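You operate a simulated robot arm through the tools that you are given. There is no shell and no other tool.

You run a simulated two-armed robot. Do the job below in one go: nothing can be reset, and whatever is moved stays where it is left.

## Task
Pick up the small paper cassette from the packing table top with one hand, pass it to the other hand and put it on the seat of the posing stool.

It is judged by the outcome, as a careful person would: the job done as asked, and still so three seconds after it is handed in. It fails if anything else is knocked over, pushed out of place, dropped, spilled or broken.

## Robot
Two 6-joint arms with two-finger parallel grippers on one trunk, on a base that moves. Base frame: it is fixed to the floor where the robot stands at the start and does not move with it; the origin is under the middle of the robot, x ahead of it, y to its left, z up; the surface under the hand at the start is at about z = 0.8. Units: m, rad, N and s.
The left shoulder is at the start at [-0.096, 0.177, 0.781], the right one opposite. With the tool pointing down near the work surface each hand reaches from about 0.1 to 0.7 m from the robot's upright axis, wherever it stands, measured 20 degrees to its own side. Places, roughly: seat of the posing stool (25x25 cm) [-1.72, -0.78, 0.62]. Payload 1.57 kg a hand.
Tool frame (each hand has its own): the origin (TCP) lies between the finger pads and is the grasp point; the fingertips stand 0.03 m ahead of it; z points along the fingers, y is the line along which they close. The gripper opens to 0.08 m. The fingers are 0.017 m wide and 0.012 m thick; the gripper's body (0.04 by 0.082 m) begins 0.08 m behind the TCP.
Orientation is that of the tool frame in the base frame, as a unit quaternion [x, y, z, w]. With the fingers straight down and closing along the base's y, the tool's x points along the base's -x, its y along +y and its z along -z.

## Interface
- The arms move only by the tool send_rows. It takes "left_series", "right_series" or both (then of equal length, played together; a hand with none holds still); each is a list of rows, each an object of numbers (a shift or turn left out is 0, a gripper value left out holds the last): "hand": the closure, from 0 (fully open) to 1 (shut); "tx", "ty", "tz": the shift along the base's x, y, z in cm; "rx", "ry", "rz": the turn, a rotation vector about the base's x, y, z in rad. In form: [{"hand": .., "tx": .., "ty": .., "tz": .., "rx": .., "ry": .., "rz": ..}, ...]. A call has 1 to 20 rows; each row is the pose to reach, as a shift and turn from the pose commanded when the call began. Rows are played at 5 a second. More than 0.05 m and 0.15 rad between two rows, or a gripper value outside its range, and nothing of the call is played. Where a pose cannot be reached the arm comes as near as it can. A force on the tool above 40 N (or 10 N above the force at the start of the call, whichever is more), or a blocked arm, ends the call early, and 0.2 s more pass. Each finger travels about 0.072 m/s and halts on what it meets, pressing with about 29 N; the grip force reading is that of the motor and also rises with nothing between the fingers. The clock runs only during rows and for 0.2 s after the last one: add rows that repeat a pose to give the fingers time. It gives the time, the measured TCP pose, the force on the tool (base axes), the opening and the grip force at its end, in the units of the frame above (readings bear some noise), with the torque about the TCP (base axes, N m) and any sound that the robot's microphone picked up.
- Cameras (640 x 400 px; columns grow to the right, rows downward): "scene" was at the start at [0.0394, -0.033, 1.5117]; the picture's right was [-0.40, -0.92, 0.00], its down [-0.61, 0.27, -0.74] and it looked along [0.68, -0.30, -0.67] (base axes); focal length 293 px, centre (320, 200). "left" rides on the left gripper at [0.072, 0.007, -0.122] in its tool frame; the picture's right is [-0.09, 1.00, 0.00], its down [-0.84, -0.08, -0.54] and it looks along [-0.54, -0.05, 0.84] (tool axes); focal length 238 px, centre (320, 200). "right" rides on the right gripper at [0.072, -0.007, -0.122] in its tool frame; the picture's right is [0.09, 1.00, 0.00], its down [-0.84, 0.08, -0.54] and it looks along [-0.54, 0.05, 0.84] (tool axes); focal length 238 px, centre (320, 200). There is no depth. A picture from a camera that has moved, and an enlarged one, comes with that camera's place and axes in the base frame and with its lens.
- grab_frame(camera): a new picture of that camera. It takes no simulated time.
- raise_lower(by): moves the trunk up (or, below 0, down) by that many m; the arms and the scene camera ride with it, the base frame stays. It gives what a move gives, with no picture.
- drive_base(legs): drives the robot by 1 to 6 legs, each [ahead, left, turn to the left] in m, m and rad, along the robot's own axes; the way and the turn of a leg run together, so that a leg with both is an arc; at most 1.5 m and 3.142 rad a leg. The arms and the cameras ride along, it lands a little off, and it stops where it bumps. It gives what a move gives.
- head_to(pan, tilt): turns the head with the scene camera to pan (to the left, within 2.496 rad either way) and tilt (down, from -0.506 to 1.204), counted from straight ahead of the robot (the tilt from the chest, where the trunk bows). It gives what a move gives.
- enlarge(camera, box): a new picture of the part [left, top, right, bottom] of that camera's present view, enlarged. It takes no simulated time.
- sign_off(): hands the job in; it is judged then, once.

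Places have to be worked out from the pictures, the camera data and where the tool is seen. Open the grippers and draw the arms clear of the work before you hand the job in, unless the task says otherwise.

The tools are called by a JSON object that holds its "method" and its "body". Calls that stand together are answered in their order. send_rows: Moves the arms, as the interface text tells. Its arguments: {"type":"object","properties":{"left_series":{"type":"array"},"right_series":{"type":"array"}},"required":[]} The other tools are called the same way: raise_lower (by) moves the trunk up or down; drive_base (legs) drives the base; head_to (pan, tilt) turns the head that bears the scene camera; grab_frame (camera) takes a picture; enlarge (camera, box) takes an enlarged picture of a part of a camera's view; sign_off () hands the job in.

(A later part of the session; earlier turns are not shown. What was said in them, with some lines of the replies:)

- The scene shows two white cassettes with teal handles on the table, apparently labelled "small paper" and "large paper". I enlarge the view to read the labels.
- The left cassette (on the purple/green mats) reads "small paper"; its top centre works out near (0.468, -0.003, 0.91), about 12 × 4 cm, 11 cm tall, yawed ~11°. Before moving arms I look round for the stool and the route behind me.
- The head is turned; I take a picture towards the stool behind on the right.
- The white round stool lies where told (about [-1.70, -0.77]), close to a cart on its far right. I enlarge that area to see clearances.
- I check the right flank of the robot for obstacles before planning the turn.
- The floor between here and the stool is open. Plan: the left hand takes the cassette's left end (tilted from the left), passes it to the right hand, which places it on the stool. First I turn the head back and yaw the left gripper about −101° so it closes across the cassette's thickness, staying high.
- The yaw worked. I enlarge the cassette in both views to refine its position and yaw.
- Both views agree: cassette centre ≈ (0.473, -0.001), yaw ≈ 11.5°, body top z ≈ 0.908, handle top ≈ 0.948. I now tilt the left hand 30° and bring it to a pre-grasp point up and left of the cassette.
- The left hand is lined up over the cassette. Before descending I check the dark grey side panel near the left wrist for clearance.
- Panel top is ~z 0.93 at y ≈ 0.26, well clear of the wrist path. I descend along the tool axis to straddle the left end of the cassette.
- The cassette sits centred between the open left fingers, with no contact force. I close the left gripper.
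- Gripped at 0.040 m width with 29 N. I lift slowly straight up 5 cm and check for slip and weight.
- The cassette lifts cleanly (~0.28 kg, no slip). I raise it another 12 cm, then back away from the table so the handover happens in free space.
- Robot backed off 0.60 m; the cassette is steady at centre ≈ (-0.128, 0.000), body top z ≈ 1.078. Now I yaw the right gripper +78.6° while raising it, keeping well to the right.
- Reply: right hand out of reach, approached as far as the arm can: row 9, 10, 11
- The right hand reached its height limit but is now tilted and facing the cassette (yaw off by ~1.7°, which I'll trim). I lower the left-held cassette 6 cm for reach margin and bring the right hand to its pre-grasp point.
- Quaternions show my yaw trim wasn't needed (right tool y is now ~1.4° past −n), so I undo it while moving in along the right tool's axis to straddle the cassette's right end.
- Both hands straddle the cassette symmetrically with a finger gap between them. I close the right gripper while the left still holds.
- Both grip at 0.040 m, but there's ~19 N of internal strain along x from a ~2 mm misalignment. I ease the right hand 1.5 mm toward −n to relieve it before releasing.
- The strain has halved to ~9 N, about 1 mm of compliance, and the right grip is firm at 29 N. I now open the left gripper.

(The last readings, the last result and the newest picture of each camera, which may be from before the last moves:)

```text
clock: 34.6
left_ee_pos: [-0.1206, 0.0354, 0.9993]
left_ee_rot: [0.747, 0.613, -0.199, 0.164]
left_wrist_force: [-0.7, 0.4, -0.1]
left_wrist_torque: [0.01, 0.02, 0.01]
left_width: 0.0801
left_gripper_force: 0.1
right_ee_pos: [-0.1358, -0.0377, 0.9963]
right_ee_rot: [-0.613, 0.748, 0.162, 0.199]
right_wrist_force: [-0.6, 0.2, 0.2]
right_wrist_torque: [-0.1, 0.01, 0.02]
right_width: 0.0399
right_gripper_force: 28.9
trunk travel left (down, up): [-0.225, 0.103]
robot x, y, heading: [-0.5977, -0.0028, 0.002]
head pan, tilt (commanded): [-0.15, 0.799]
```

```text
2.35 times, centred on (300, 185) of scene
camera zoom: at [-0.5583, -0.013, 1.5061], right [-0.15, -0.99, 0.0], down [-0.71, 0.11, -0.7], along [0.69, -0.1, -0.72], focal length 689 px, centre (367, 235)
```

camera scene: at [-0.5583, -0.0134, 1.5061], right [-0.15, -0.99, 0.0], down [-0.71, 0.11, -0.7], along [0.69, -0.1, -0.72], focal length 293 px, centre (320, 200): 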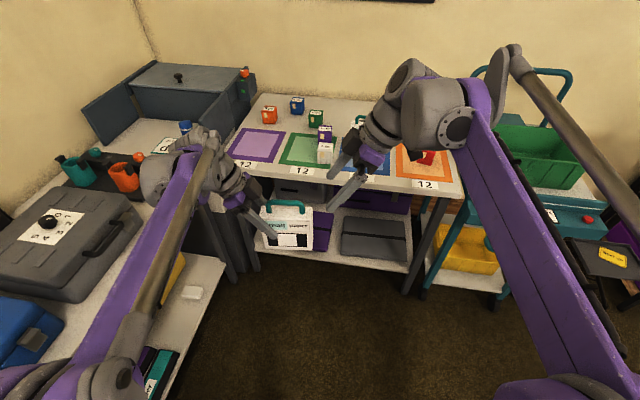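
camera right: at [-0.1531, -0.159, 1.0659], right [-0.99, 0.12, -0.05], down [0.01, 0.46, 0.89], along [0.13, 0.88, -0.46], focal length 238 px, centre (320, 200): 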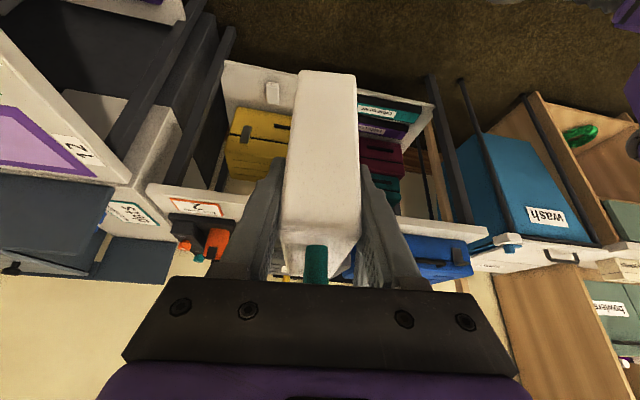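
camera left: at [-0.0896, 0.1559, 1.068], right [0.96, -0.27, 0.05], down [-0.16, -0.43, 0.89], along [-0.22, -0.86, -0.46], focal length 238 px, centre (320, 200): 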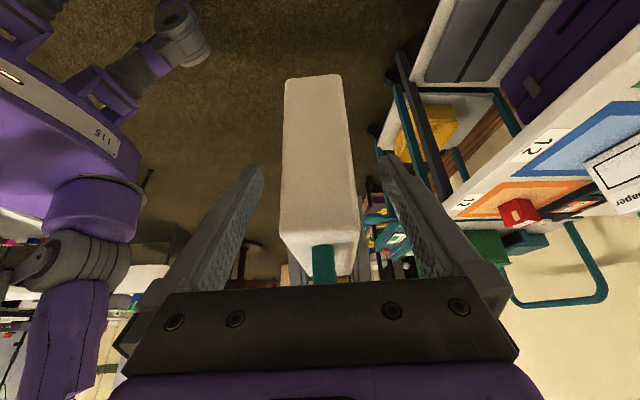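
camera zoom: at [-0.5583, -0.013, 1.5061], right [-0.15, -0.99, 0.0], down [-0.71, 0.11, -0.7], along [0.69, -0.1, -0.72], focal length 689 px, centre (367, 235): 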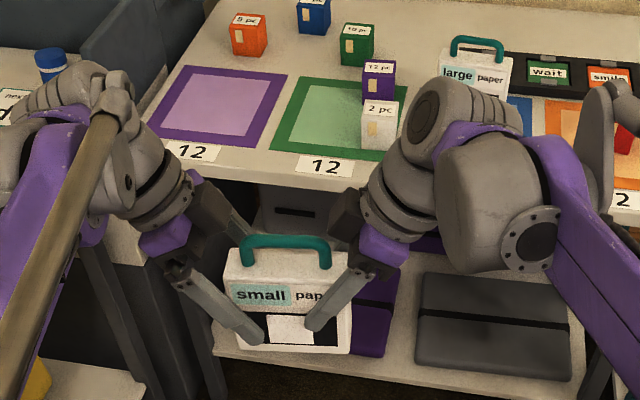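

The left hand is free and the right hand holds the cassette upright. I back the left hand out along its tool axis, then up and to the left.

{"method": "send_rows", "body": {"left_series": [{"hand": 0, "tx": 0.2, "ty": 0.98, "tz": 1.73}, {"tx": 0.4, "ty": 1.96, "tz": 3.46}, {"tx": 0.6, "ty": 2.94, "tz": 5.19}, {"tx": 0.8, "ty": 3.92, "tz": 6.92}, {"tx": 1.0, "ty": 4.9, "tz": 8.65}, {"tx": 1.2, "ty": 5.88, "tz": 10.4}, {"tx": 0.5, "ty": 9.0, "tz": 11.5}, {"tx": -1.0, "ty": 12.0, "tz": 12.0}, {"tx": -3.0, "ty": 15.0, "tz": 12.0}, {"tx": -5.0, "ty": 18.0, "tz": 12.0}, {"tx": -5.0, "ty": 18.0, "tz": 12.0}]}}

{"method": "grab_frame", "body": {"camera": "scene"}}

{"method": "grab_frame", "body": {"camera": "left"}}

```text
clock: 37.0
left_ee_pos: [-0.1689, 0.2157, 1.1174]
left_ee_rot: [0.747, 0.613, -0.199, 0.162]
left_wrist_force: [0.0, -0.6, -0.4]
left_wrist_torque: [0.02, 0.02, -0.03]
left_width: 0.08
left_gripper_force: 0.0
right_ee_pos: [-0.1352, -0.0376, 0.9968]
right_ee_rot: [-0.612, 0.748, 0.162, 0.199]
right_wrist_force: [0.4, 0.9, 0.2]
right_wrist_torque: [-0.1, 0.02, -0.01]
right_width: 0.0397
right_gripper_force: 28.3
trunk travel left (down, up): [-0.225, 0.103]
robot x, y, heading: [-0.6016, -0.005, 0.005]
head pan, tilt (commanded): [-0.15, 0.799]
```

```text
taken
camera scene: at [-0.5579, -0.0134, 1.5061], right [-0.15, -0.99, 0.0], down [-0.71, 0.11, -0.7], along [0.69, -0.1, -0.72], focal length 293 px, centre (320, 200)
```

scene: 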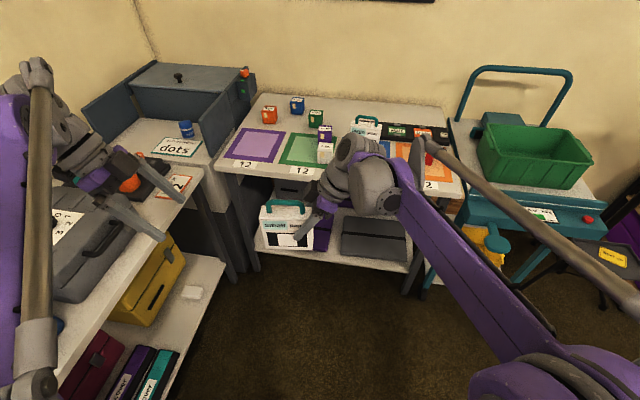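

```text
taken
camera left: at [-0.138, 0.3353, 1.1881], right [0.96, -0.27, 0.04], down [-0.16, -0.43, 0.89], along [-0.22, -0.86, -0.46], focal length 238 px, centre (320, 200)
```

left: 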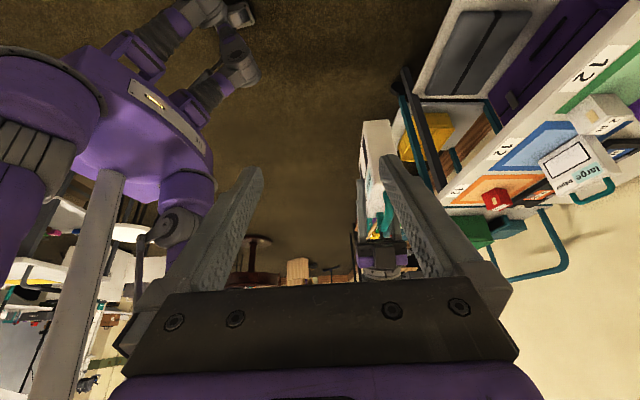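

The right hand alone now holds the cassette and the left is clear. Before driving to the stool I need the base's footprint, so I look straight down with the head.

{"method": "head_to", "body": {"pan": 0.0, "tilt": 1.2}}

{"method": "grab_frame", "body": {"camera": "scene"}}

{"method": "enlarge", "body": {"camera": "left", "box": [0, 0, 270, 200]}}

{"method": "enlarge", "body": {"camera": "right", "box": [400, 0, 640, 200]}}

```text
clock: 37.9
left_ee_pos: [-0.1709, 0.215, 1.1184]
left_ee_rot: [0.747, 0.613, -0.199, 0.163]
left_wrist_force: [0.2, 0.0, 0.0]
left_wrist_torque: [0.03, -0.01, 0.02]
left_width: 0.0801
left_gripper_force: 0.1
right_ee_pos: [-0.1353, -0.0382, 0.9962]
right_ee_rot: [-0.613, 0.747, 0.163, 0.199]
right_wrist_force: [0.5, -0.4, 1.2]
right_wrist_torque: [-0.1, 0.01, 0.0]
right_width: 0.0399
right_gripper_force: 28.9
trunk travel left (down, up): [-0.225, 0.103]
robot x, y, heading: [-0.6005, 0.0009, 0.002]
head pan, tilt (commanded): [0.0, 1.201]
```

```text
taken
camera scene: at [-0.5821, -0.001, 1.4784], right [0.0, -1.0, 0.0], down [-0.93, 0.0, -0.36], along [0.36, 0.0, -0.93], focal length 293 px, centre (320, 200)
```

scene: 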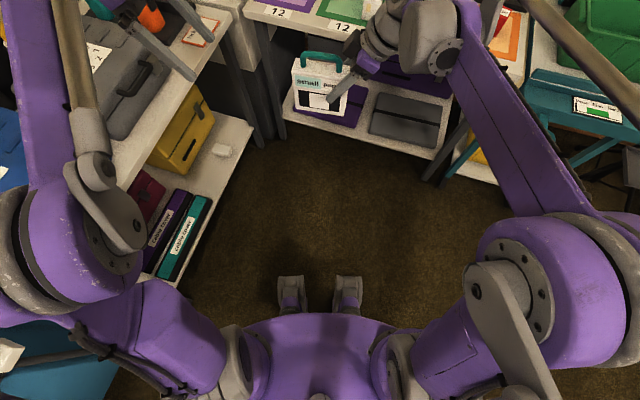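

```text
2.00 times, centred on (135, 100) of left
camera zoom: at [-0.1381, 0.3354, 1.1881], right [0.96, -0.27, 0.05], down [-0.16, -0.43, 0.89], along [-0.22, -0.86, -0.46], focal length 477 px, centre (690, 400)
```

zoom: 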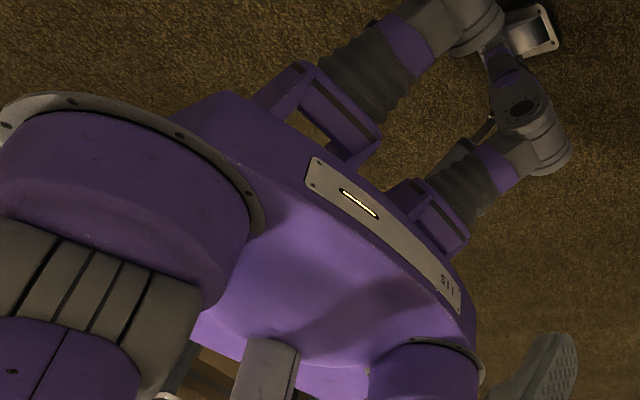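

```text
2.00 times, centred on (520, 100) of right
camera zoom: at [-0.1531, -0.159, 1.0659], right [-0.99, 0.12, -0.05], down [0.01, 0.46, 0.89], along [0.13, 0.88, -0.46], focal length 477 px, centre (-80, 400)
```

zoom: 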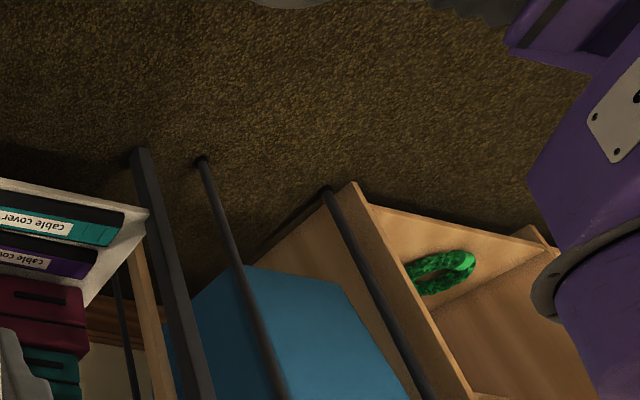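

The robot stands on feet reaching ~0.2 m ahead of its axis, so standing ~0.56 m from the stool centre is safe. I back away diagonally to open floor at about (-0.85, -0.50) and turn right ~170° to face the stool.

{"method": "drive_base", "body": {"legs": [[-0.25, -0.5, 0], [0, 0, -1.485], [0, 0, -1.485]]}}

{"method": "head_to", "body": {"pan": 0.0, "tilt": 0.75}}

{"method": "grab_frame", "body": {"camera": "scene"}}

{"method": "grab_frame", "body": {"camera": "right"}}

```text
clock: 50.2
left_ee_pos: [-1.2443, -0.7878, 1.1174]
left_ee_rot: [-0.668, 0.698, 0.178, 0.186]
left_wrist_force: [0.3, 0.1, -0.3]
left_wrist_torque: [0.04, 0.01, -0.02]
left_width: 0.08
left_gripper_force: 0.1
right_ee_pos: [-1.316, -0.542, 0.9958]
right_ee_rot: [0.699, 0.667, -0.187, 0.178]
right_wrist_force: [-0.3, -0.6, 0.7]
right_wrist_torque: [0.14, 0.03, 0.01]
right_width: 0.0403
right_gripper_force: 28.8
trunk travel left (down, up): [-0.225, 0.103]
robot x, y, heading: [-0.8513, -0.5075, -2.985]
head pan, tilt (commanded): [0.0, 1.201]
```

```text
clock: 51.1
left_ee_pos: [-1.2441, -0.7881, 1.1174]
left_ee_rot: [-0.669, 0.698, 0.178, 0.185]
left_wrist_force: [-0.5, 0.1, -0.9]
left_wrist_torque: [0.0, 0.0, -0.02]
left_width: 0.0798
left_gripper_force: 0.1
right_ee_pos: [-1.318, -0.5417, 0.9955]
right_ee_rot: [0.699, 0.668, -0.187, 0.177]
right_wrist_force: [0.3, -0.7, 0.1]
right_wrist_torque: [0.14, 0.0, 0.03]
right_width: 0.0398
right_gripper_force: 28.9
trunk travel left (down, up): [-0.225, 0.103]
robot x, y, heading: [-0.8505, -0.5093, -2.986]
head pan, tilt (commanded): [0.0, 0.75]
```

```text
taken
camera scene: at [-0.8911, -0.5137, 1.51], right [-0.15, 0.99, 0.0], down [0.67, 0.1, -0.73], along [-0.72, -0.11, -0.68], focal length 293 px, centre (320, 200)
```

scene: 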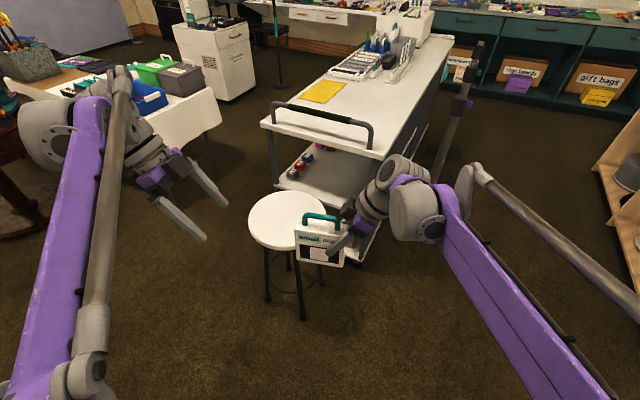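

```text
taken
camera right: at [-1.3168, -0.4183, 1.0659], right [1.0, 0.03, -0.05], down [0.06, -0.46, 0.89], along [0.01, -0.89, -0.46], focal length 238 px, centre (320, 200)
```

right: 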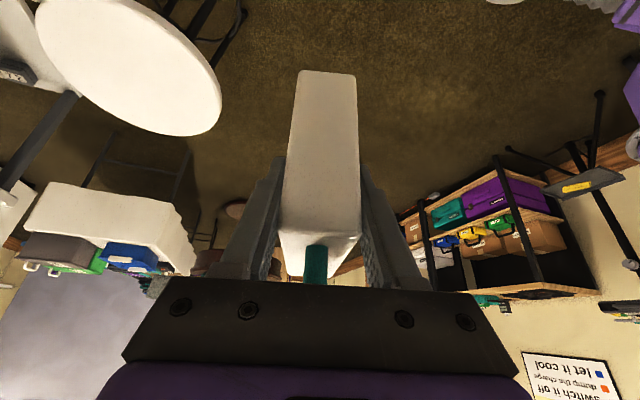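

The stool is ahead with the cassette in view in front of it. I enlarge to fix the seat's centre from this closer position.

{"method": "enlarge", "body": {"camera": "scene", "box": [220, 90, 420, 330]}}

{"method": "enlarge", "body": {"camera": "right", "box": [0, 0, 240, 150]}}

```text
1.67 times, centred on (320, 210) of scene
camera zoom: at [-0.8911, -0.5137, 1.51], right [-0.15, 0.99, 0.0], down [0.67, 0.1, -0.73], along [-0.72, -0.11, -0.68], focal length 488 px, centre (320, 183)
```

zoom: 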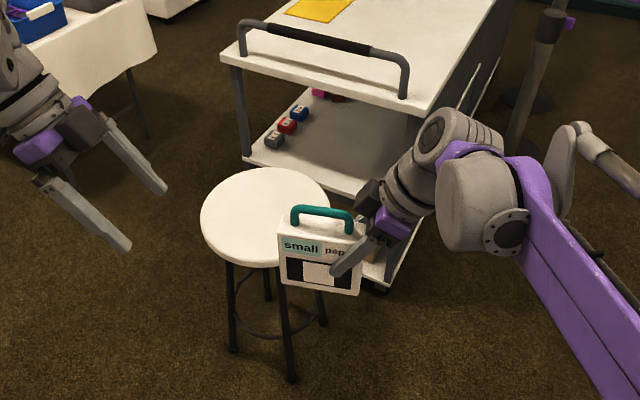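

```text
2.67 times, centred on (120, 75) of right
camera zoom: at [-1.3168, -0.4183, 1.0659], right [1.0, 0.03, -0.05], down [0.06, -0.46, 0.89], along [0.01, -0.89, -0.46], focal length 636 px, centre (853, 533)
```

zoom: 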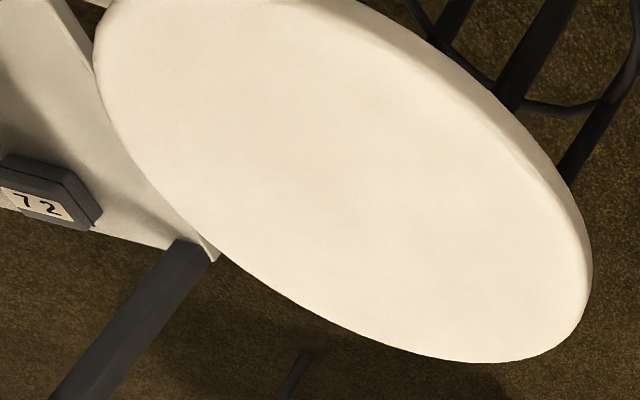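

Seat centre works out at (-1.72, -0.782), matching the given place: 0.90 m ahead and 0.135 m left of the robot. I sidestep left 0.15 m and drive ahead 0.34 m, leaving the seat ~0.56 m in front.

{"method": "drive_base", "body": {"legs": [[0, 0.15, 0], [0.34, 0, 0]]}}

{"method": "grab_frame", "body": {"camera": "scene"}}

{"method": "grab_frame", "body": {"camera": "right"}}

```text
clock: 54.9
left_ee_pos: [-1.5595, -0.9894, 1.118]
left_ee_rot: [-0.67, 0.697, 0.178, 0.186]
left_wrist_force: [-0.8, -0.1, 0.5]
left_wrist_torque: [0.02, -0.01, -0.01]
left_width: 0.08
left_gripper_force: 0.0
right_ee_pos: [-1.6319, -0.7458, 0.995]
right_ee_rot: [0.696, 0.67, -0.185, 0.178]
right_wrist_force: [-0.3, 0.4, -4.1]
right_wrist_torque: [0.11, 0.02, -0.01]
right_width: 0.0398
right_gripper_force: 28.8
trunk travel left (down, up): [-0.225, 0.103]
robot x, y, heading: [-1.164, -0.7081, -2.982]
head pan, tilt (commanded): [0.0, 0.75]
```

```text
taken
camera scene: at [-1.2071, -0.7155, 1.5101], right [-0.16, 0.99, 0.0], down [0.67, 0.11, -0.73], along [-0.72, -0.12, -0.68], focal length 293 px, centre (320, 200)
```

scene: 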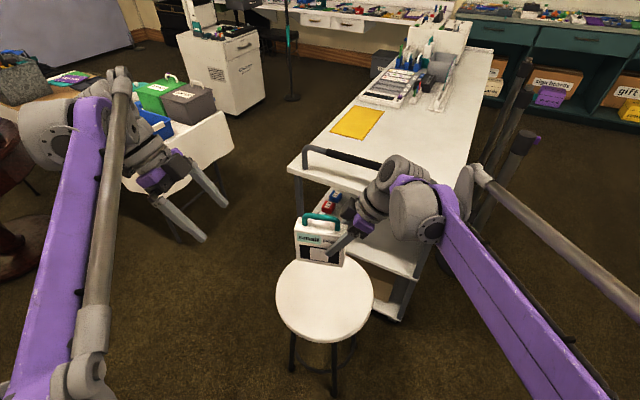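

```text
taken
camera right: at [-1.633, -0.6217, 1.0657], right [1.0, 0.04, -0.05], down [0.06, -0.46, 0.89], along [0.01, -0.89, -0.46], focal length 238 px, centre (320, 200)
```

right: 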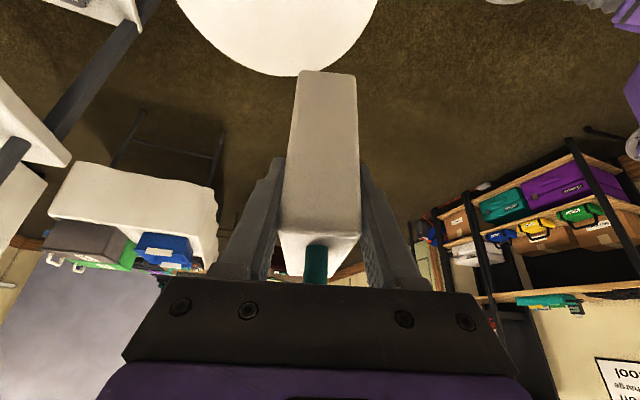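

Positioned at (-1.164, -0.708), heading −171°. The target right TCP above the seat is (-1.7185, -0.744) with release z ≈ 0.708; the cart edge stays ~0.25 m from the wrist. I lower the trunk 0.18 m, which leaves the cassette ~10 cm above seat height.

{"method": "raise_lower", "body": {"by": -0.18}}

{"method": "grab_frame", "body": {"camera": "scene"}}

```text
clock: 56.9
left_ee_pos: [-1.5588, -0.9901, 0.9381]
left_ee_rot: [-0.67, 0.697, 0.178, 0.186]
left_wrist_force: [-0.4, 0.3, 0.3]
left_wrist_torque: [0.0, -0.01, -0.03]
left_width: 0.08
left_gripper_force: 0.1
right_ee_pos: [-1.6321, -0.7468, 0.8159]
right_ee_rot: [0.697, 0.669, -0.187, 0.178]
right_wrist_force: [-1.0, -0.4, -3.9]
right_wrist_torque: [0.15, 0.03, -0.02]
right_width: 0.0402
right_gripper_force: 29.5
trunk travel left (down, up): [-0.045, 0.283]
robot x, y, heading: [-1.1668, -0.7103, -2.984]
head pan, tilt (commanded): [0.0, 0.75]
```

```text
taken
camera scene: at [-1.2458, -0.7217, 1.3232], right [-0.16, 0.99, 0.0], down [0.67, 0.11, -0.73], along [-0.72, -0.12, -0.68], focal length 293 px, centre (320, 200)
```

scene: 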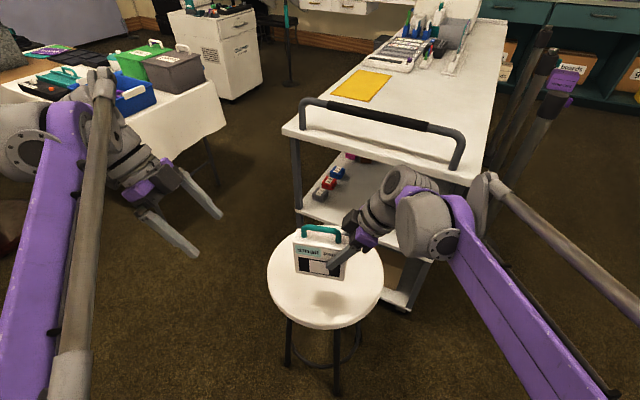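

The cassette hangs above the seat's near half. I move it 8.6 cm further along −x to sit over the seat centre, keeping height.

{"method": "send_rows", "body": {"right_series": [{"hand": 1, "tx": -1.73, "ty": 0.05}, {"tx": -3.46, "ty": 0.1}, {"tx": -5.19, "ty": 0.15}, {"tx": -6.92, "ty": 0.2}, {"tx": -8.65, "ty": 0.25}, {"tx": -8.65, "ty": 0.25}]}}

{"method": "grab_frame", "body": {"camera": "scene"}}

{"method": "grab_frame", "body": {"camera": "right"}}

{"method": "grab_frame", "body": {"camera": "left"}}

```text
clock: 58.3
left_ee_pos: [-1.5599, -0.991, 0.9379]
left_ee_rot: [-0.669, 0.698, 0.177, 0.186]
left_wrist_force: [-0.2, 0.5, 0.2]
left_wrist_torque: [0.0, -0.04, 0.0]
left_width: 0.0799
left_gripper_force: 0.0
right_ee_pos: [-1.7187, -0.7426, 0.8156]
right_ee_rot: [0.697, 0.669, -0.187, 0.178]
right_wrist_force: [0.0, -0.1, -2.0]
right_wrist_torque: [0.14, -0.01, -0.01]
right_width: 0.04
right_gripper_force: 29.3
trunk travel left (down, up): [-0.045, 0.283]
robot x, y, heading: [-1.1651, -0.708, -2.981]
head pan, tilt (commanded): [0.0, 0.75]
```

```text
taken
camera scene: at [-1.2459, -0.7217, 1.3231], right [-0.16, 0.99, 0.0], down [0.67, 0.11, -0.73], along [-0.72, -0.12, -0.68], focal length 293 px, centre (320, 200)
```

scene: 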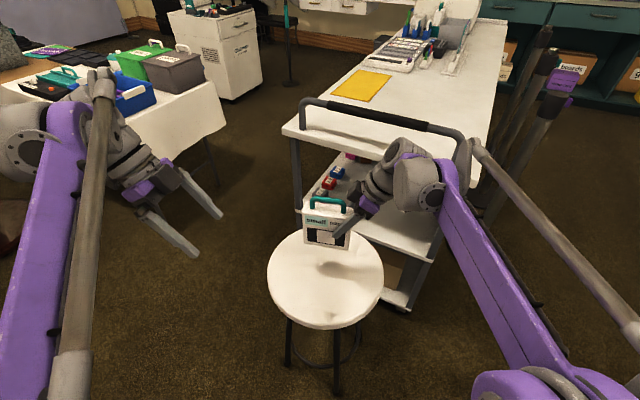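

```text
taken
camera right: at [-1.72, -0.6197, 0.8851], right [1.0, 0.04, -0.05], down [0.06, -0.46, 0.89], along [0.01, -0.89, -0.46], focal length 238 px, centre (320, 200)
```

right: 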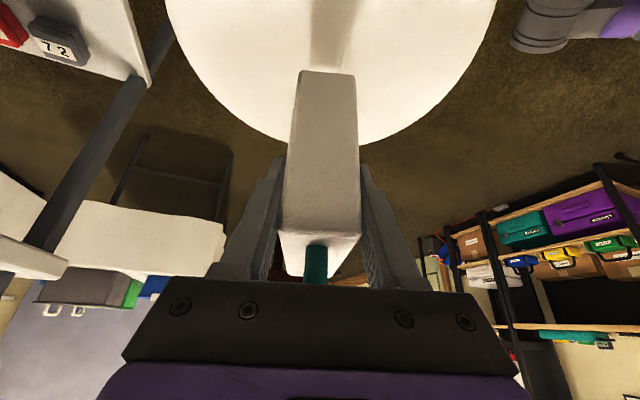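

```text
taken
camera left: at [-1.5701, -1.1126, 1.0082], right [-0.99, 0.12, 0.05], down [0.1, 0.45, 0.89], along [0.09, 0.88, -0.46], focal length 238 px, centre (320, 200)
```

left: 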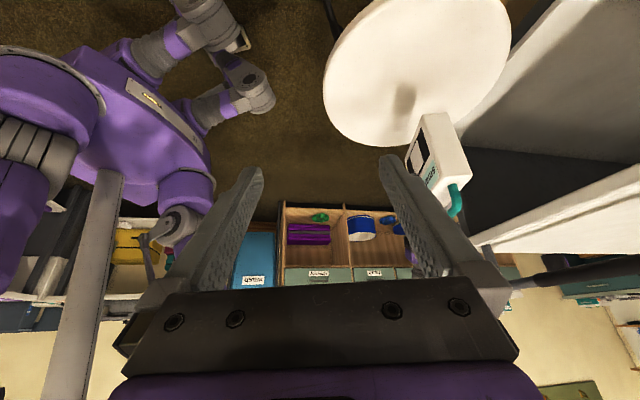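

Cassette centre is ≈ (-1.720, -0.781), over the seat middle. I lower it 8 cm, leaving about 3 cm to go.

{"method": "send_rows", "body": {"right_series": [{"hand": 1, "tz": -1.5}, {"tz": -3.0}, {"tz": -4.5}, {"tz": -6.0}, {"tz": -7.0}, {"tz": -8.0}, {"tz": -8.0}]}}

{"method": "enlarge", "body": {"camera": "scene", "box": [240, 180, 420, 340]}}

{"method": "enlarge", "body": {"camera": "left", "box": [300, 0, 540, 220]}}

```text
clock: 59.9
left_ee_pos: [-1.5584, -0.9907, 0.9374]
left_ee_rot: [-0.669, 0.697, 0.178, 0.186]
left_wrist_force: [-0.6, -0.7, 0.1]
left_wrist_torque: [-0.02, 0.02, 0.0]
left_width: 0.08
left_gripper_force: 0.1
right_ee_pos: [-1.7185, -0.7419, 0.7346]
right_ee_rot: [0.697, 0.669, -0.186, 0.178]
right_wrist_force: [0.1, 0.7, -3.1]
right_wrist_torque: [0.08, 0.02, 0.03]
right_width: 0.04
right_gripper_force: 29.1
trunk travel left (down, up): [-0.045, 0.283]
robot x, y, heading: [-1.1635, -0.7067, -2.986]
head pan, tilt (commanded): [0.0, 0.75]
```

```text
2.50 times, centred on (330, 260) of scene
camera zoom: at [-1.246, -0.7217, 1.3231], right [-0.16, 0.99, 0.0], down [0.67, 0.11, -0.73], along [-0.72, -0.12, -0.68], focal length 732 px, centre (295, 50)
```

zoom: 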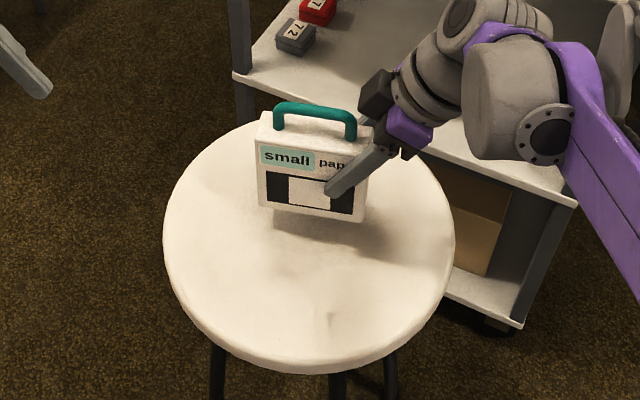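

```text
1.82 times, centred on (420, 110) of left
camera zoom: at [-1.5702, -1.1126, 1.0081], right [-0.99, 0.12, 0.05], down [0.1, 0.45, 0.89], along [0.09, 0.88, -0.46], focal length 433 px, centre (138, 364)
```

zoom: 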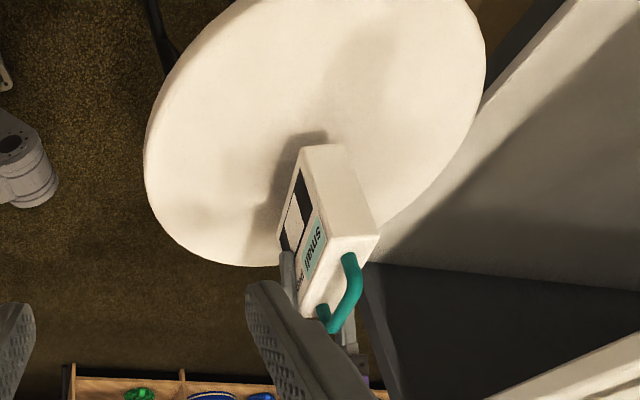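

About 2–3 cm remain and the cassette sits nicely over the seat's middle. I lower in small steps, watching the vertical force.

{"method": "send_rows", "body": {"right_series": [{"hand": 1, "tz": -0.5}, {"tz": -1.0}, {"tz": -1.5}, {"tz": -1.9}, {"tz": -2.2}, {"tz": -2.2}]}}

{"method": "enlarge", "body": {"camera": "scene", "box": [280, 200, 400, 290]}}

{"method": "enlarge", "body": {"camera": "left", "box": [340, 20, 500, 140]}}

```text
clock: 61.3
left_ee_pos: [-1.5597, -0.9912, 0.937]
left_ee_rot: [-0.67, 0.697, 0.179, 0.186]
left_wrist_force: [-0.5, 0.5, -0.8]
left_wrist_torque: [0.01, 0.03, -0.03]
left_width: 0.0801
left_gripper_force: 0.1
right_ee_pos: [-1.7175, -0.7428, 0.7147]
right_ee_rot: [0.697, 0.669, -0.186, 0.177]
right_wrist_force: [-0.4, 0.0, -2.7]
right_wrist_torque: [0.09, 0.02, 0.01]
right_width: 0.0401
right_gripper_force: 28.8
trunk travel left (down, up): [-0.045, 0.283]
robot x, y, heading: [-1.1665, -0.7089, -2.981]
head pan, tilt (commanded): [0.0, 0.75]
```

```text
4.44 times, centred on (340, 245) of scene
camera zoom: at [-1.246, -0.7217, 1.3231], right [-0.16, 0.99, 0.0], down [0.67, 0.11, -0.73], along [-0.72, -0.12, -0.68], focal length 1302 px, centre (231, 0)
```

zoom: 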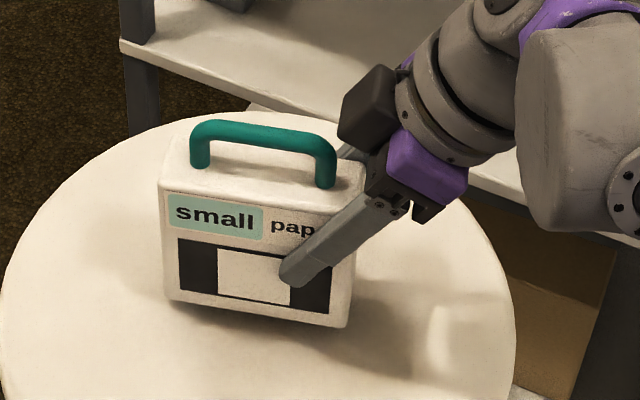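

```text
3.33 times, centred on (420, 80) of left
camera zoom: at [-1.5702, -1.1126, 1.0081], right [-0.99, 0.12, 0.05], down [0.1, 0.45, 0.89], along [0.09, 0.88, -0.46], focal length 794 px, centre (-13, 600)
```

zoom: 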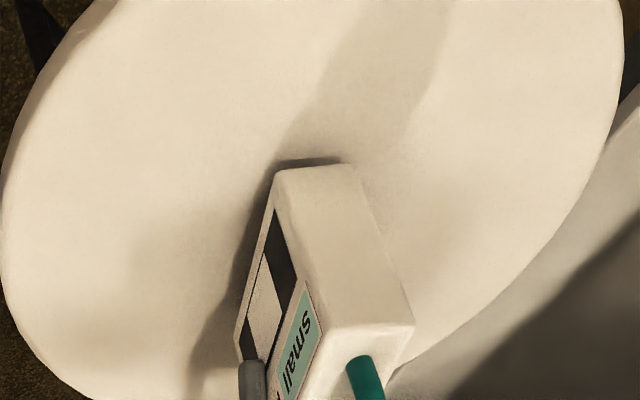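

No contact yet; the gap looks under 1 cm. I continue in 2 mm steps.

{"method": "send_rows", "body": {"right_series": [{"hand": 1, "tz": -0.2}, {"tz": -0.4}, {"tz": -0.6}, {"tz": -0.6}]}}

{"method": "enlarge", "body": {"camera": "left", "box": [340, 20, 500, 140]}}

{"method": "enlarge", "body": {"camera": "scene", "box": [280, 200, 400, 290]}}

```text
clock: 62.3
left_ee_pos: [-1.5586, -0.9901, 0.9371]
left_ee_rot: [-0.669, 0.697, 0.178, 0.186]
left_wrist_force: [-0.2, 0.6, -0.6]
left_wrist_torque: [0.0, -0.04, -0.02]
left_width: 0.0801
left_gripper_force: 0.1
right_ee_pos: [-1.7172, -0.7437, 0.7073]
right_ee_rot: [0.697, 0.669, -0.187, 0.178]
right_wrist_force: [-0.5, -0.1, -3.4]
right_wrist_torque: [0.11, 0.0, 0.01]
right_width: 0.0397
right_gripper_force: 29.3
trunk travel left (down, up): [-0.045, 0.283]
robot x, y, heading: [-1.1645, -0.7081, -2.981]
head pan, tilt (commanded): [0.0, 0.75]
```

```text
3.33 times, centred on (420, 80) of left
camera zoom: at [-1.5702, -1.1126, 1.0081], right [-0.99, 0.12, 0.05], down [0.1, 0.45, 0.89], along [0.09, 0.88, -0.46], focal length 794 px, centre (-13, 600)
```

zoom: 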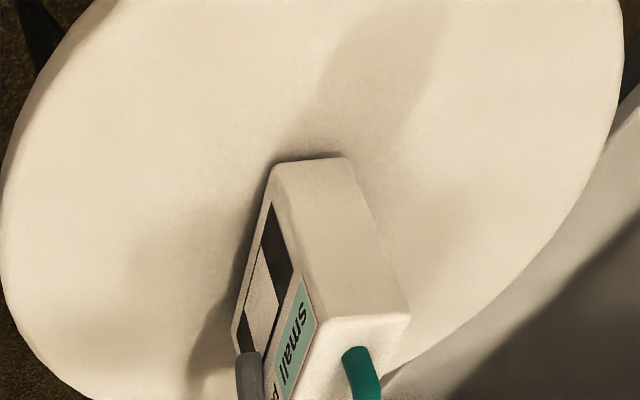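

```text
4.44 times, centred on (340, 245) of scene
camera zoom: at [-1.2461, -0.7217, 1.3231], right [-0.16, 0.99, 0.0], down [0.67, 0.11, -0.73], along [-0.72, -0.12, -0.68], focal length 1302 px, centre (231, 0)
```

zoom: 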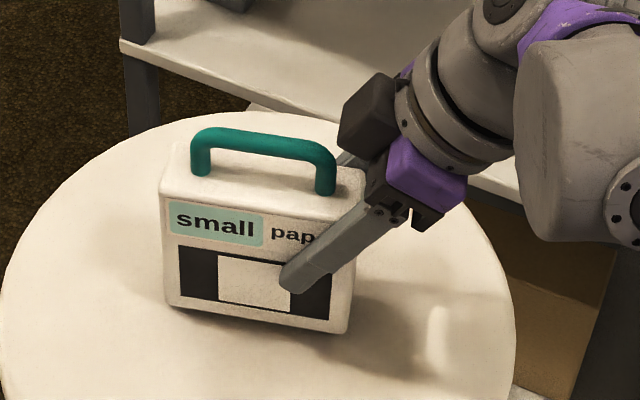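

Still no load change, but the shadow gap is nearly closed. I continue down another few millimetres.

{"method": "send_rows", "body": {"right_series": [{"hand": 1, "tz": -0.15}, {"tz": -0.3}, {"tz": -0.4}, {"tz": -0.4}]}}

{"method": "enlarge", "body": {"camera": "left", "box": [340, 20, 500, 140]}}

```text
clock: 63.3
left_ee_pos: [-1.5578, -0.9892, 0.938]
left_ee_rot: [-0.67, 0.697, 0.178, 0.185]
left_wrist_force: [-0.8, -0.5, -0.4]
left_wrist_torque: [-0.01, 0.01, 0.01]
left_width: 0.08
left_gripper_force: 0.0
right_ee_pos: [-1.7173, -0.7427, 0.705]
right_ee_rot: [0.697, 0.669, -0.188, 0.177]
right_wrist_force: [-2.3, 0.3, 15.6]
right_wrist_torque: [-0.3, 0.0, -0.06]
right_width: 0.0401
right_gripper_force: 28.7
trunk travel left (down, up): [-0.045, 0.283]
robot x, y, heading: [-1.1653, -0.7107, -2.985]
head pan, tilt (commanded): [0.0, 0.75]
```

```text
3.33 times, centred on (420, 80) of left
camera zoom: at [-1.5694, -1.1124, 1.0087], right [-0.99, 0.12, 0.05], down [0.1, 0.45, 0.89], along [0.09, 0.88, -0.46], focal length 794 px, centre (-13, 600)
```

zoom: 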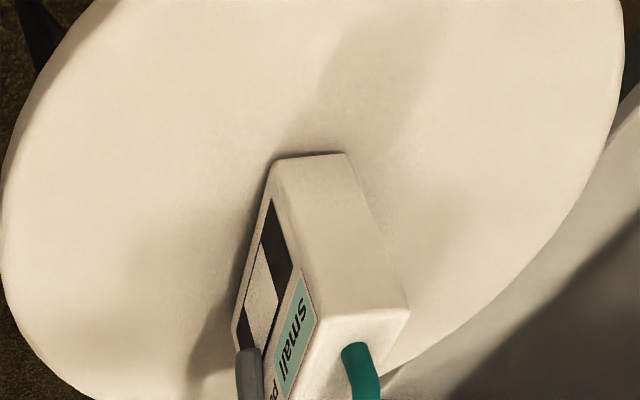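

Contact is made: vertical force +15.6 N with the pressure centre inside the base, so it sits flat. I ease up 1.5 mm to remove the excess load, then open the right gripper.

{"method": "send_rows", "body": {"right_series": [{"hand": 1, "tz": 0.1}, {"tz": 0.13}, {"tz": 0.13}]}}

```text
clock: 64.1
left_ee_pos: [-1.5583, -0.9912, 0.937]
left_ee_rot: [-0.669, 0.697, 0.179, 0.186]
left_wrist_force: [0.7, 0.3, -1.0]
left_wrist_torque: [-0.04, 0.02, 0.01]
left_width: 0.0799
left_gripper_force: 0.0
right_ee_pos: [-1.7194, -0.7436, 0.7051]
right_ee_rot: [0.697, 0.669, -0.185, 0.177]
right_wrist_force: [-1.7, 0.1, 6.1]
right_wrist_torque: [-0.57, 0.01, -0.14]
right_width: 0.0399
right_gripper_force: 28.6
trunk travel left (down, up): [-0.045, 0.283]
robot x, y, heading: [-1.1695, -0.7129, -2.981]
head pan, tilt (commanded): [0.0, 0.75]
```

Residual load is only ~6 N and the cassette is resting on the seat. I open the right gripper gradually.

{"method": "send_rows", "body": {"right_series": [{"hand": 0.8}, {"hand": 0.6}, {"hand": 0.4}, {"hand": 0.2}, {"hand": 0.0}, {"hand": 0.0}, {"hand": 0.0}]}}

{"method": "grab_frame", "body": {"camera": "right"}}

{"method": "enlarge", "body": {"camera": "scene", "box": [260, 180, 420, 300]}}

{"method": "enlarge", "body": {"camera": "left", "box": [340, 20, 500, 180]}}

```text
clock: 65.7
left_ee_pos: [-1.5597, -0.9909, 0.9378]
left_ee_rot: [-0.67, 0.697, 0.177, 0.186]
left_wrist_force: [0.0, 0.0, 0.8]
left_wrist_torque: [0.04, -0.03, 0.0]
left_width: 0.0801
left_gripper_force: 0.0
right_ee_pos: [-1.716, -0.7435, 0.7055]
right_ee_rot: [0.697, 0.67, -0.186, 0.177]
right_wrist_force: [-0.7, -0.1, -0.1]
right_wrist_torque: [0.01, 0.0, -0.01]
right_width: 0.08
right_gripper_force: 0.1
trunk travel left (down, up): [-0.045, 0.283]
robot x, y, heading: [-1.1671, -0.706, -2.982]
head pan, tilt (commanded): [0.0, 0.75]
```

```text
taken
camera right: at [-1.7189, -0.6196, 0.775], right [1.0, 0.04, -0.05], down [0.06, -0.46, 0.89], along [0.01, -0.89, -0.46], focal length 238 px, centre (320, 200)
```

right: 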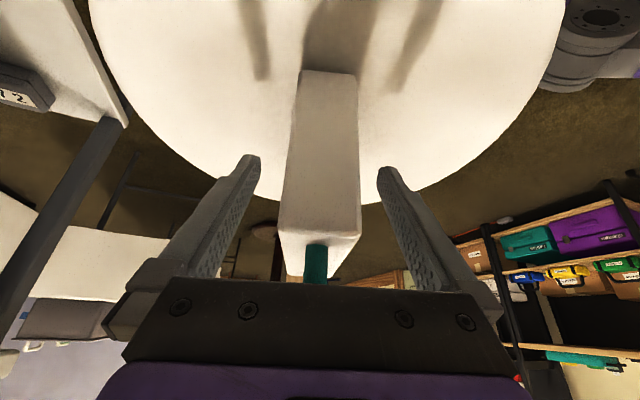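

```text
3.33 times, centred on (340, 240) of scene
camera zoom: at [-1.2458, -0.7217, 1.3231], right [-0.16, 0.99, 0.0], down [0.67, 0.11, -0.73], along [-0.72, -0.12, -0.68], focal length 977 px, centre (253, 67)
```

zoom: 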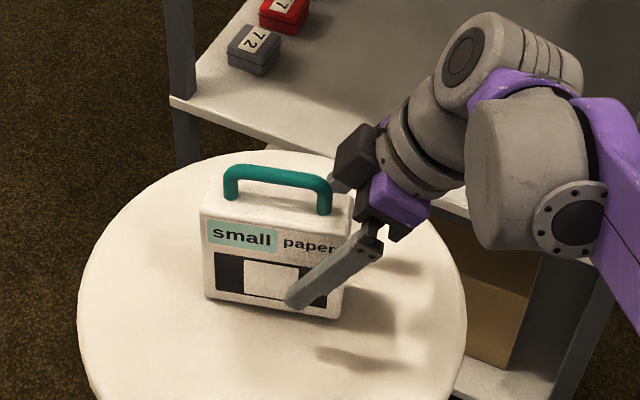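

```text
2.50 times, centred on (420, 100) of left
camera zoom: at [-1.57, -1.1125, 1.0082], right [-0.99, 0.12, 0.05], down [0.1, 0.45, 0.89], along [0.09, 0.88, -0.46], focal length 596 px, centre (70, 450)
```

zoom: 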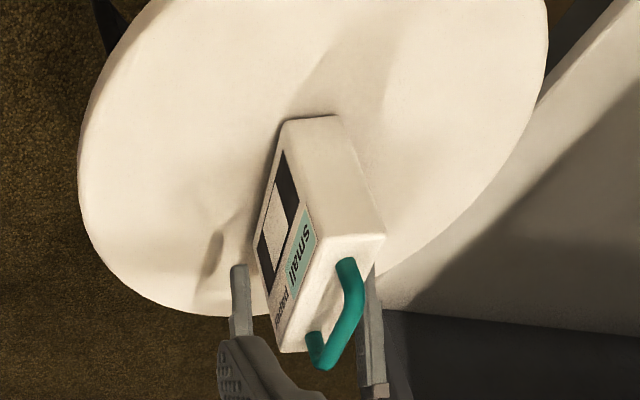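

The cassette stands on the seat, free of the fingers. I withdraw the right hand along its tool axis, then back toward the robot.

{"method": "send_rows", "body": {"right_series": [{"hand": 0, "tx": 0.04, "ty": 0.99, "tz": 1.74}, {"tx": 0.08, "ty": 1.99, "tz": 3.47}, {"tx": 0.11, "ty": 2.98, "tz": 5.21}, {"tx": 0.15, "ty": 3.98, "tz": 6.94}, {"tx": 0.19, "ty": 4.97, "tz": 8.68}, {"tx": 0.23, "ty": 5.96, "tz": 10.42}, {"tx": 0.27, "ty": 6.96, "tz": 12.15}, {"tx": 0.3, "ty": 7.95, "tz": 13.89}, {"tx": 2.5, "ty": 8.5, "tz": 15.5}, {"tx": 5.5, "ty": 9.0, "tz": 17.0}, {"tx": 8.5, "ty": 9.0, "tz": 18.0}, {"tx": 11.5, "ty": 9.0, "tz": 19.0}, {"tx": 11.5, "ty": 9.0, "tz": 19.0}]}}

{"method": "grab_frame", "body": {"camera": "scene"}}

{"method": "grab_frame", "body": {"camera": "right"}}

{"method": "grab_frame", "body": {"camera": "left"}}

```text
clock: 68.5
left_ee_pos: [-1.5576, -0.99, 0.9395]
left_ee_rot: [-0.67, 0.697, 0.178, 0.185]
left_wrist_force: [0.0, 0.0, 0.7]
left_wrist_torque: [0.02, 0.01, -0.01]
left_width: 0.08
left_gripper_force: 0.1
right_ee_pos: [-1.6029, -0.6538, 0.8958]
right_ee_rot: [0.697, 0.669, -0.186, 0.178]
right_wrist_force: [-0.3, 0.4, -0.7]
right_wrist_torque: [0.06, 0.01, 0.01]
right_width: 0.0802
right_gripper_force: 0.0
trunk travel left (down, up): [-0.045, 0.283]
robot x, y, heading: [-1.1643, -0.7103, -2.981]
head pan, tilt (commanded): [0.0, 0.75]
```

```text
taken
camera scene: at [-1.2461, -0.7217, 1.3231], right [-0.16, 0.99, 0.0], down [0.67, 0.11, -0.73], along [-0.72, -0.12, -0.68], focal length 293 px, centre (320, 200)
```

scene: 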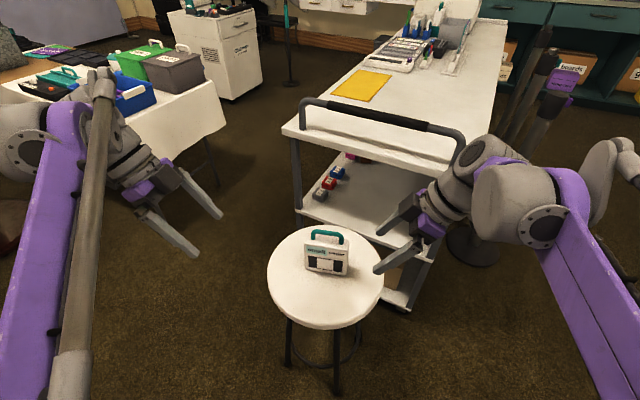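

```text
taken
camera right: at [-1.6036, -0.531, 0.965], right [1.0, 0.04, -0.05], down [0.06, -0.46, 0.89], along [0.01, -0.89, -0.46], focal length 238 px, centre (320, 200)
```

right: 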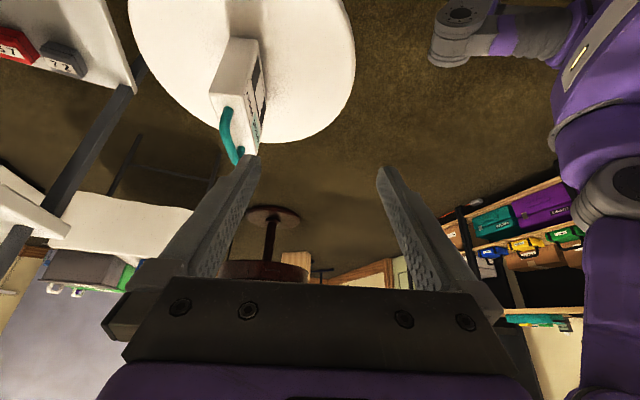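

```text
taken
camera left: at [-1.5703, -1.1125, 1.0081], right [-0.99, 0.12, 0.05], down [0.1, 0.45, 0.89], along [0.09, 0.88, -0.46], focal length 238 px, centre (320, 200)
```

left: 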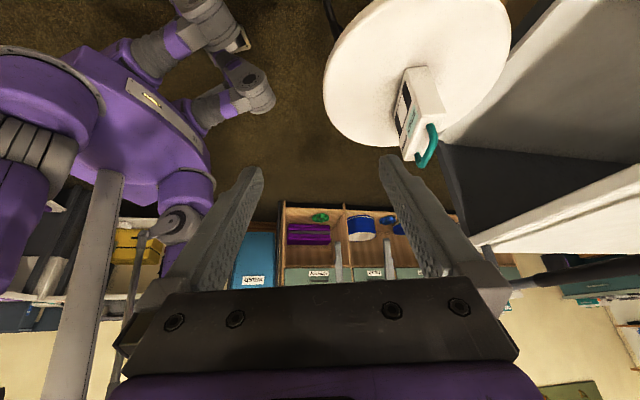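

The cassette stands upright at the seat's middle and nothing else has moved. I back the robot 0.3 m straight away so both arms are clear, then check once more.

{"method": "drive_base", "body": {"legs": [[-0.3, 0, 0]]}}

{"method": "grab_frame", "body": {"camera": "scene"}}

{"method": "enlarge", "body": {"camera": "scene", "box": [220, 100, 400, 280]}}

```text
clock: 70.5
left_ee_pos: [-1.2581, -0.9426, 0.9375]
left_ee_rot: [-0.671, 0.695, 0.179, 0.185]
left_wrist_force: [0.1, -0.6, 1.4]
left_wrist_torque: [-0.01, 0.02, -0.02]
left_width: 0.0799
left_gripper_force: 0.0
right_ee_pos: [-1.303, -0.6086, 0.8962]
right_ee_rot: [0.696, 0.671, -0.185, 0.177]
right_wrist_force: [-0.1, 0.0, 0.4]
right_wrist_torque: [0.0, 0.02, 0.0]
right_width: 0.0799
right_gripper_force: 0.1
trunk travel left (down, up): [-0.045, 0.283]
robot x, y, heading: [-0.8691, -0.6595, -2.981]
head pan, tilt (commanded): [0.0, 0.75]
```

```text
taken
camera scene: at [-0.9461, -0.6735, 1.3231], right [-0.16, 0.99, 0.0], down [0.67, 0.11, -0.73], along [-0.72, -0.12, -0.68], focal length 293 px, centre (320, 200)
```

scene: 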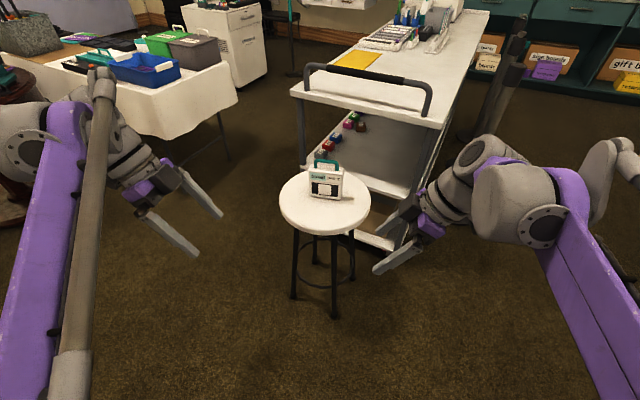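

```text
2.22 times, centred on (310, 190) of scene
camera zoom: at [-0.9461, -0.6735, 1.3231], right [-0.16, 0.99, 0.0], down [0.67, 0.11, -0.73], along [-0.72, -0.12, -0.68], focal length 651 px, centre (342, 222)
```

zoom: 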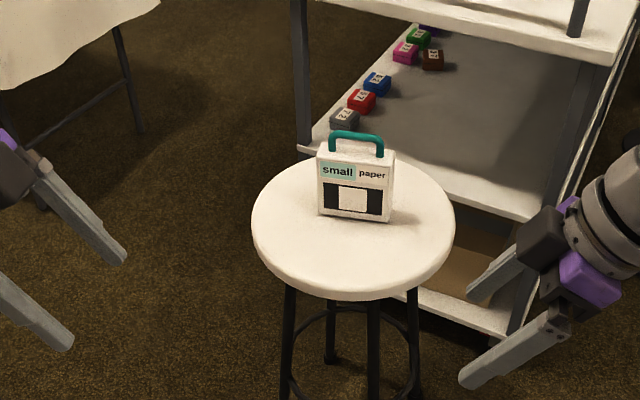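

The small paper cassette stands upright and still on the stool seat. Both grippers are open and well clear, and nothing else has been disturbed, so I hand the job in.

{"method": "sign_off", "body": {}}

```text
The job is handed in.
```

The small paper cassette is standing upright near the middle of the posing stool's seat. I picked it up from the packing table with the left hand, passed it to the right hand, and the right hand set it down.

Both grippers are open, and the robot has backed about 0.3 m away from the stool. In the last pictures the cassette is still in place on the stool. I saw nothing knocked over or moved, and the robot bumped nothing while driving.
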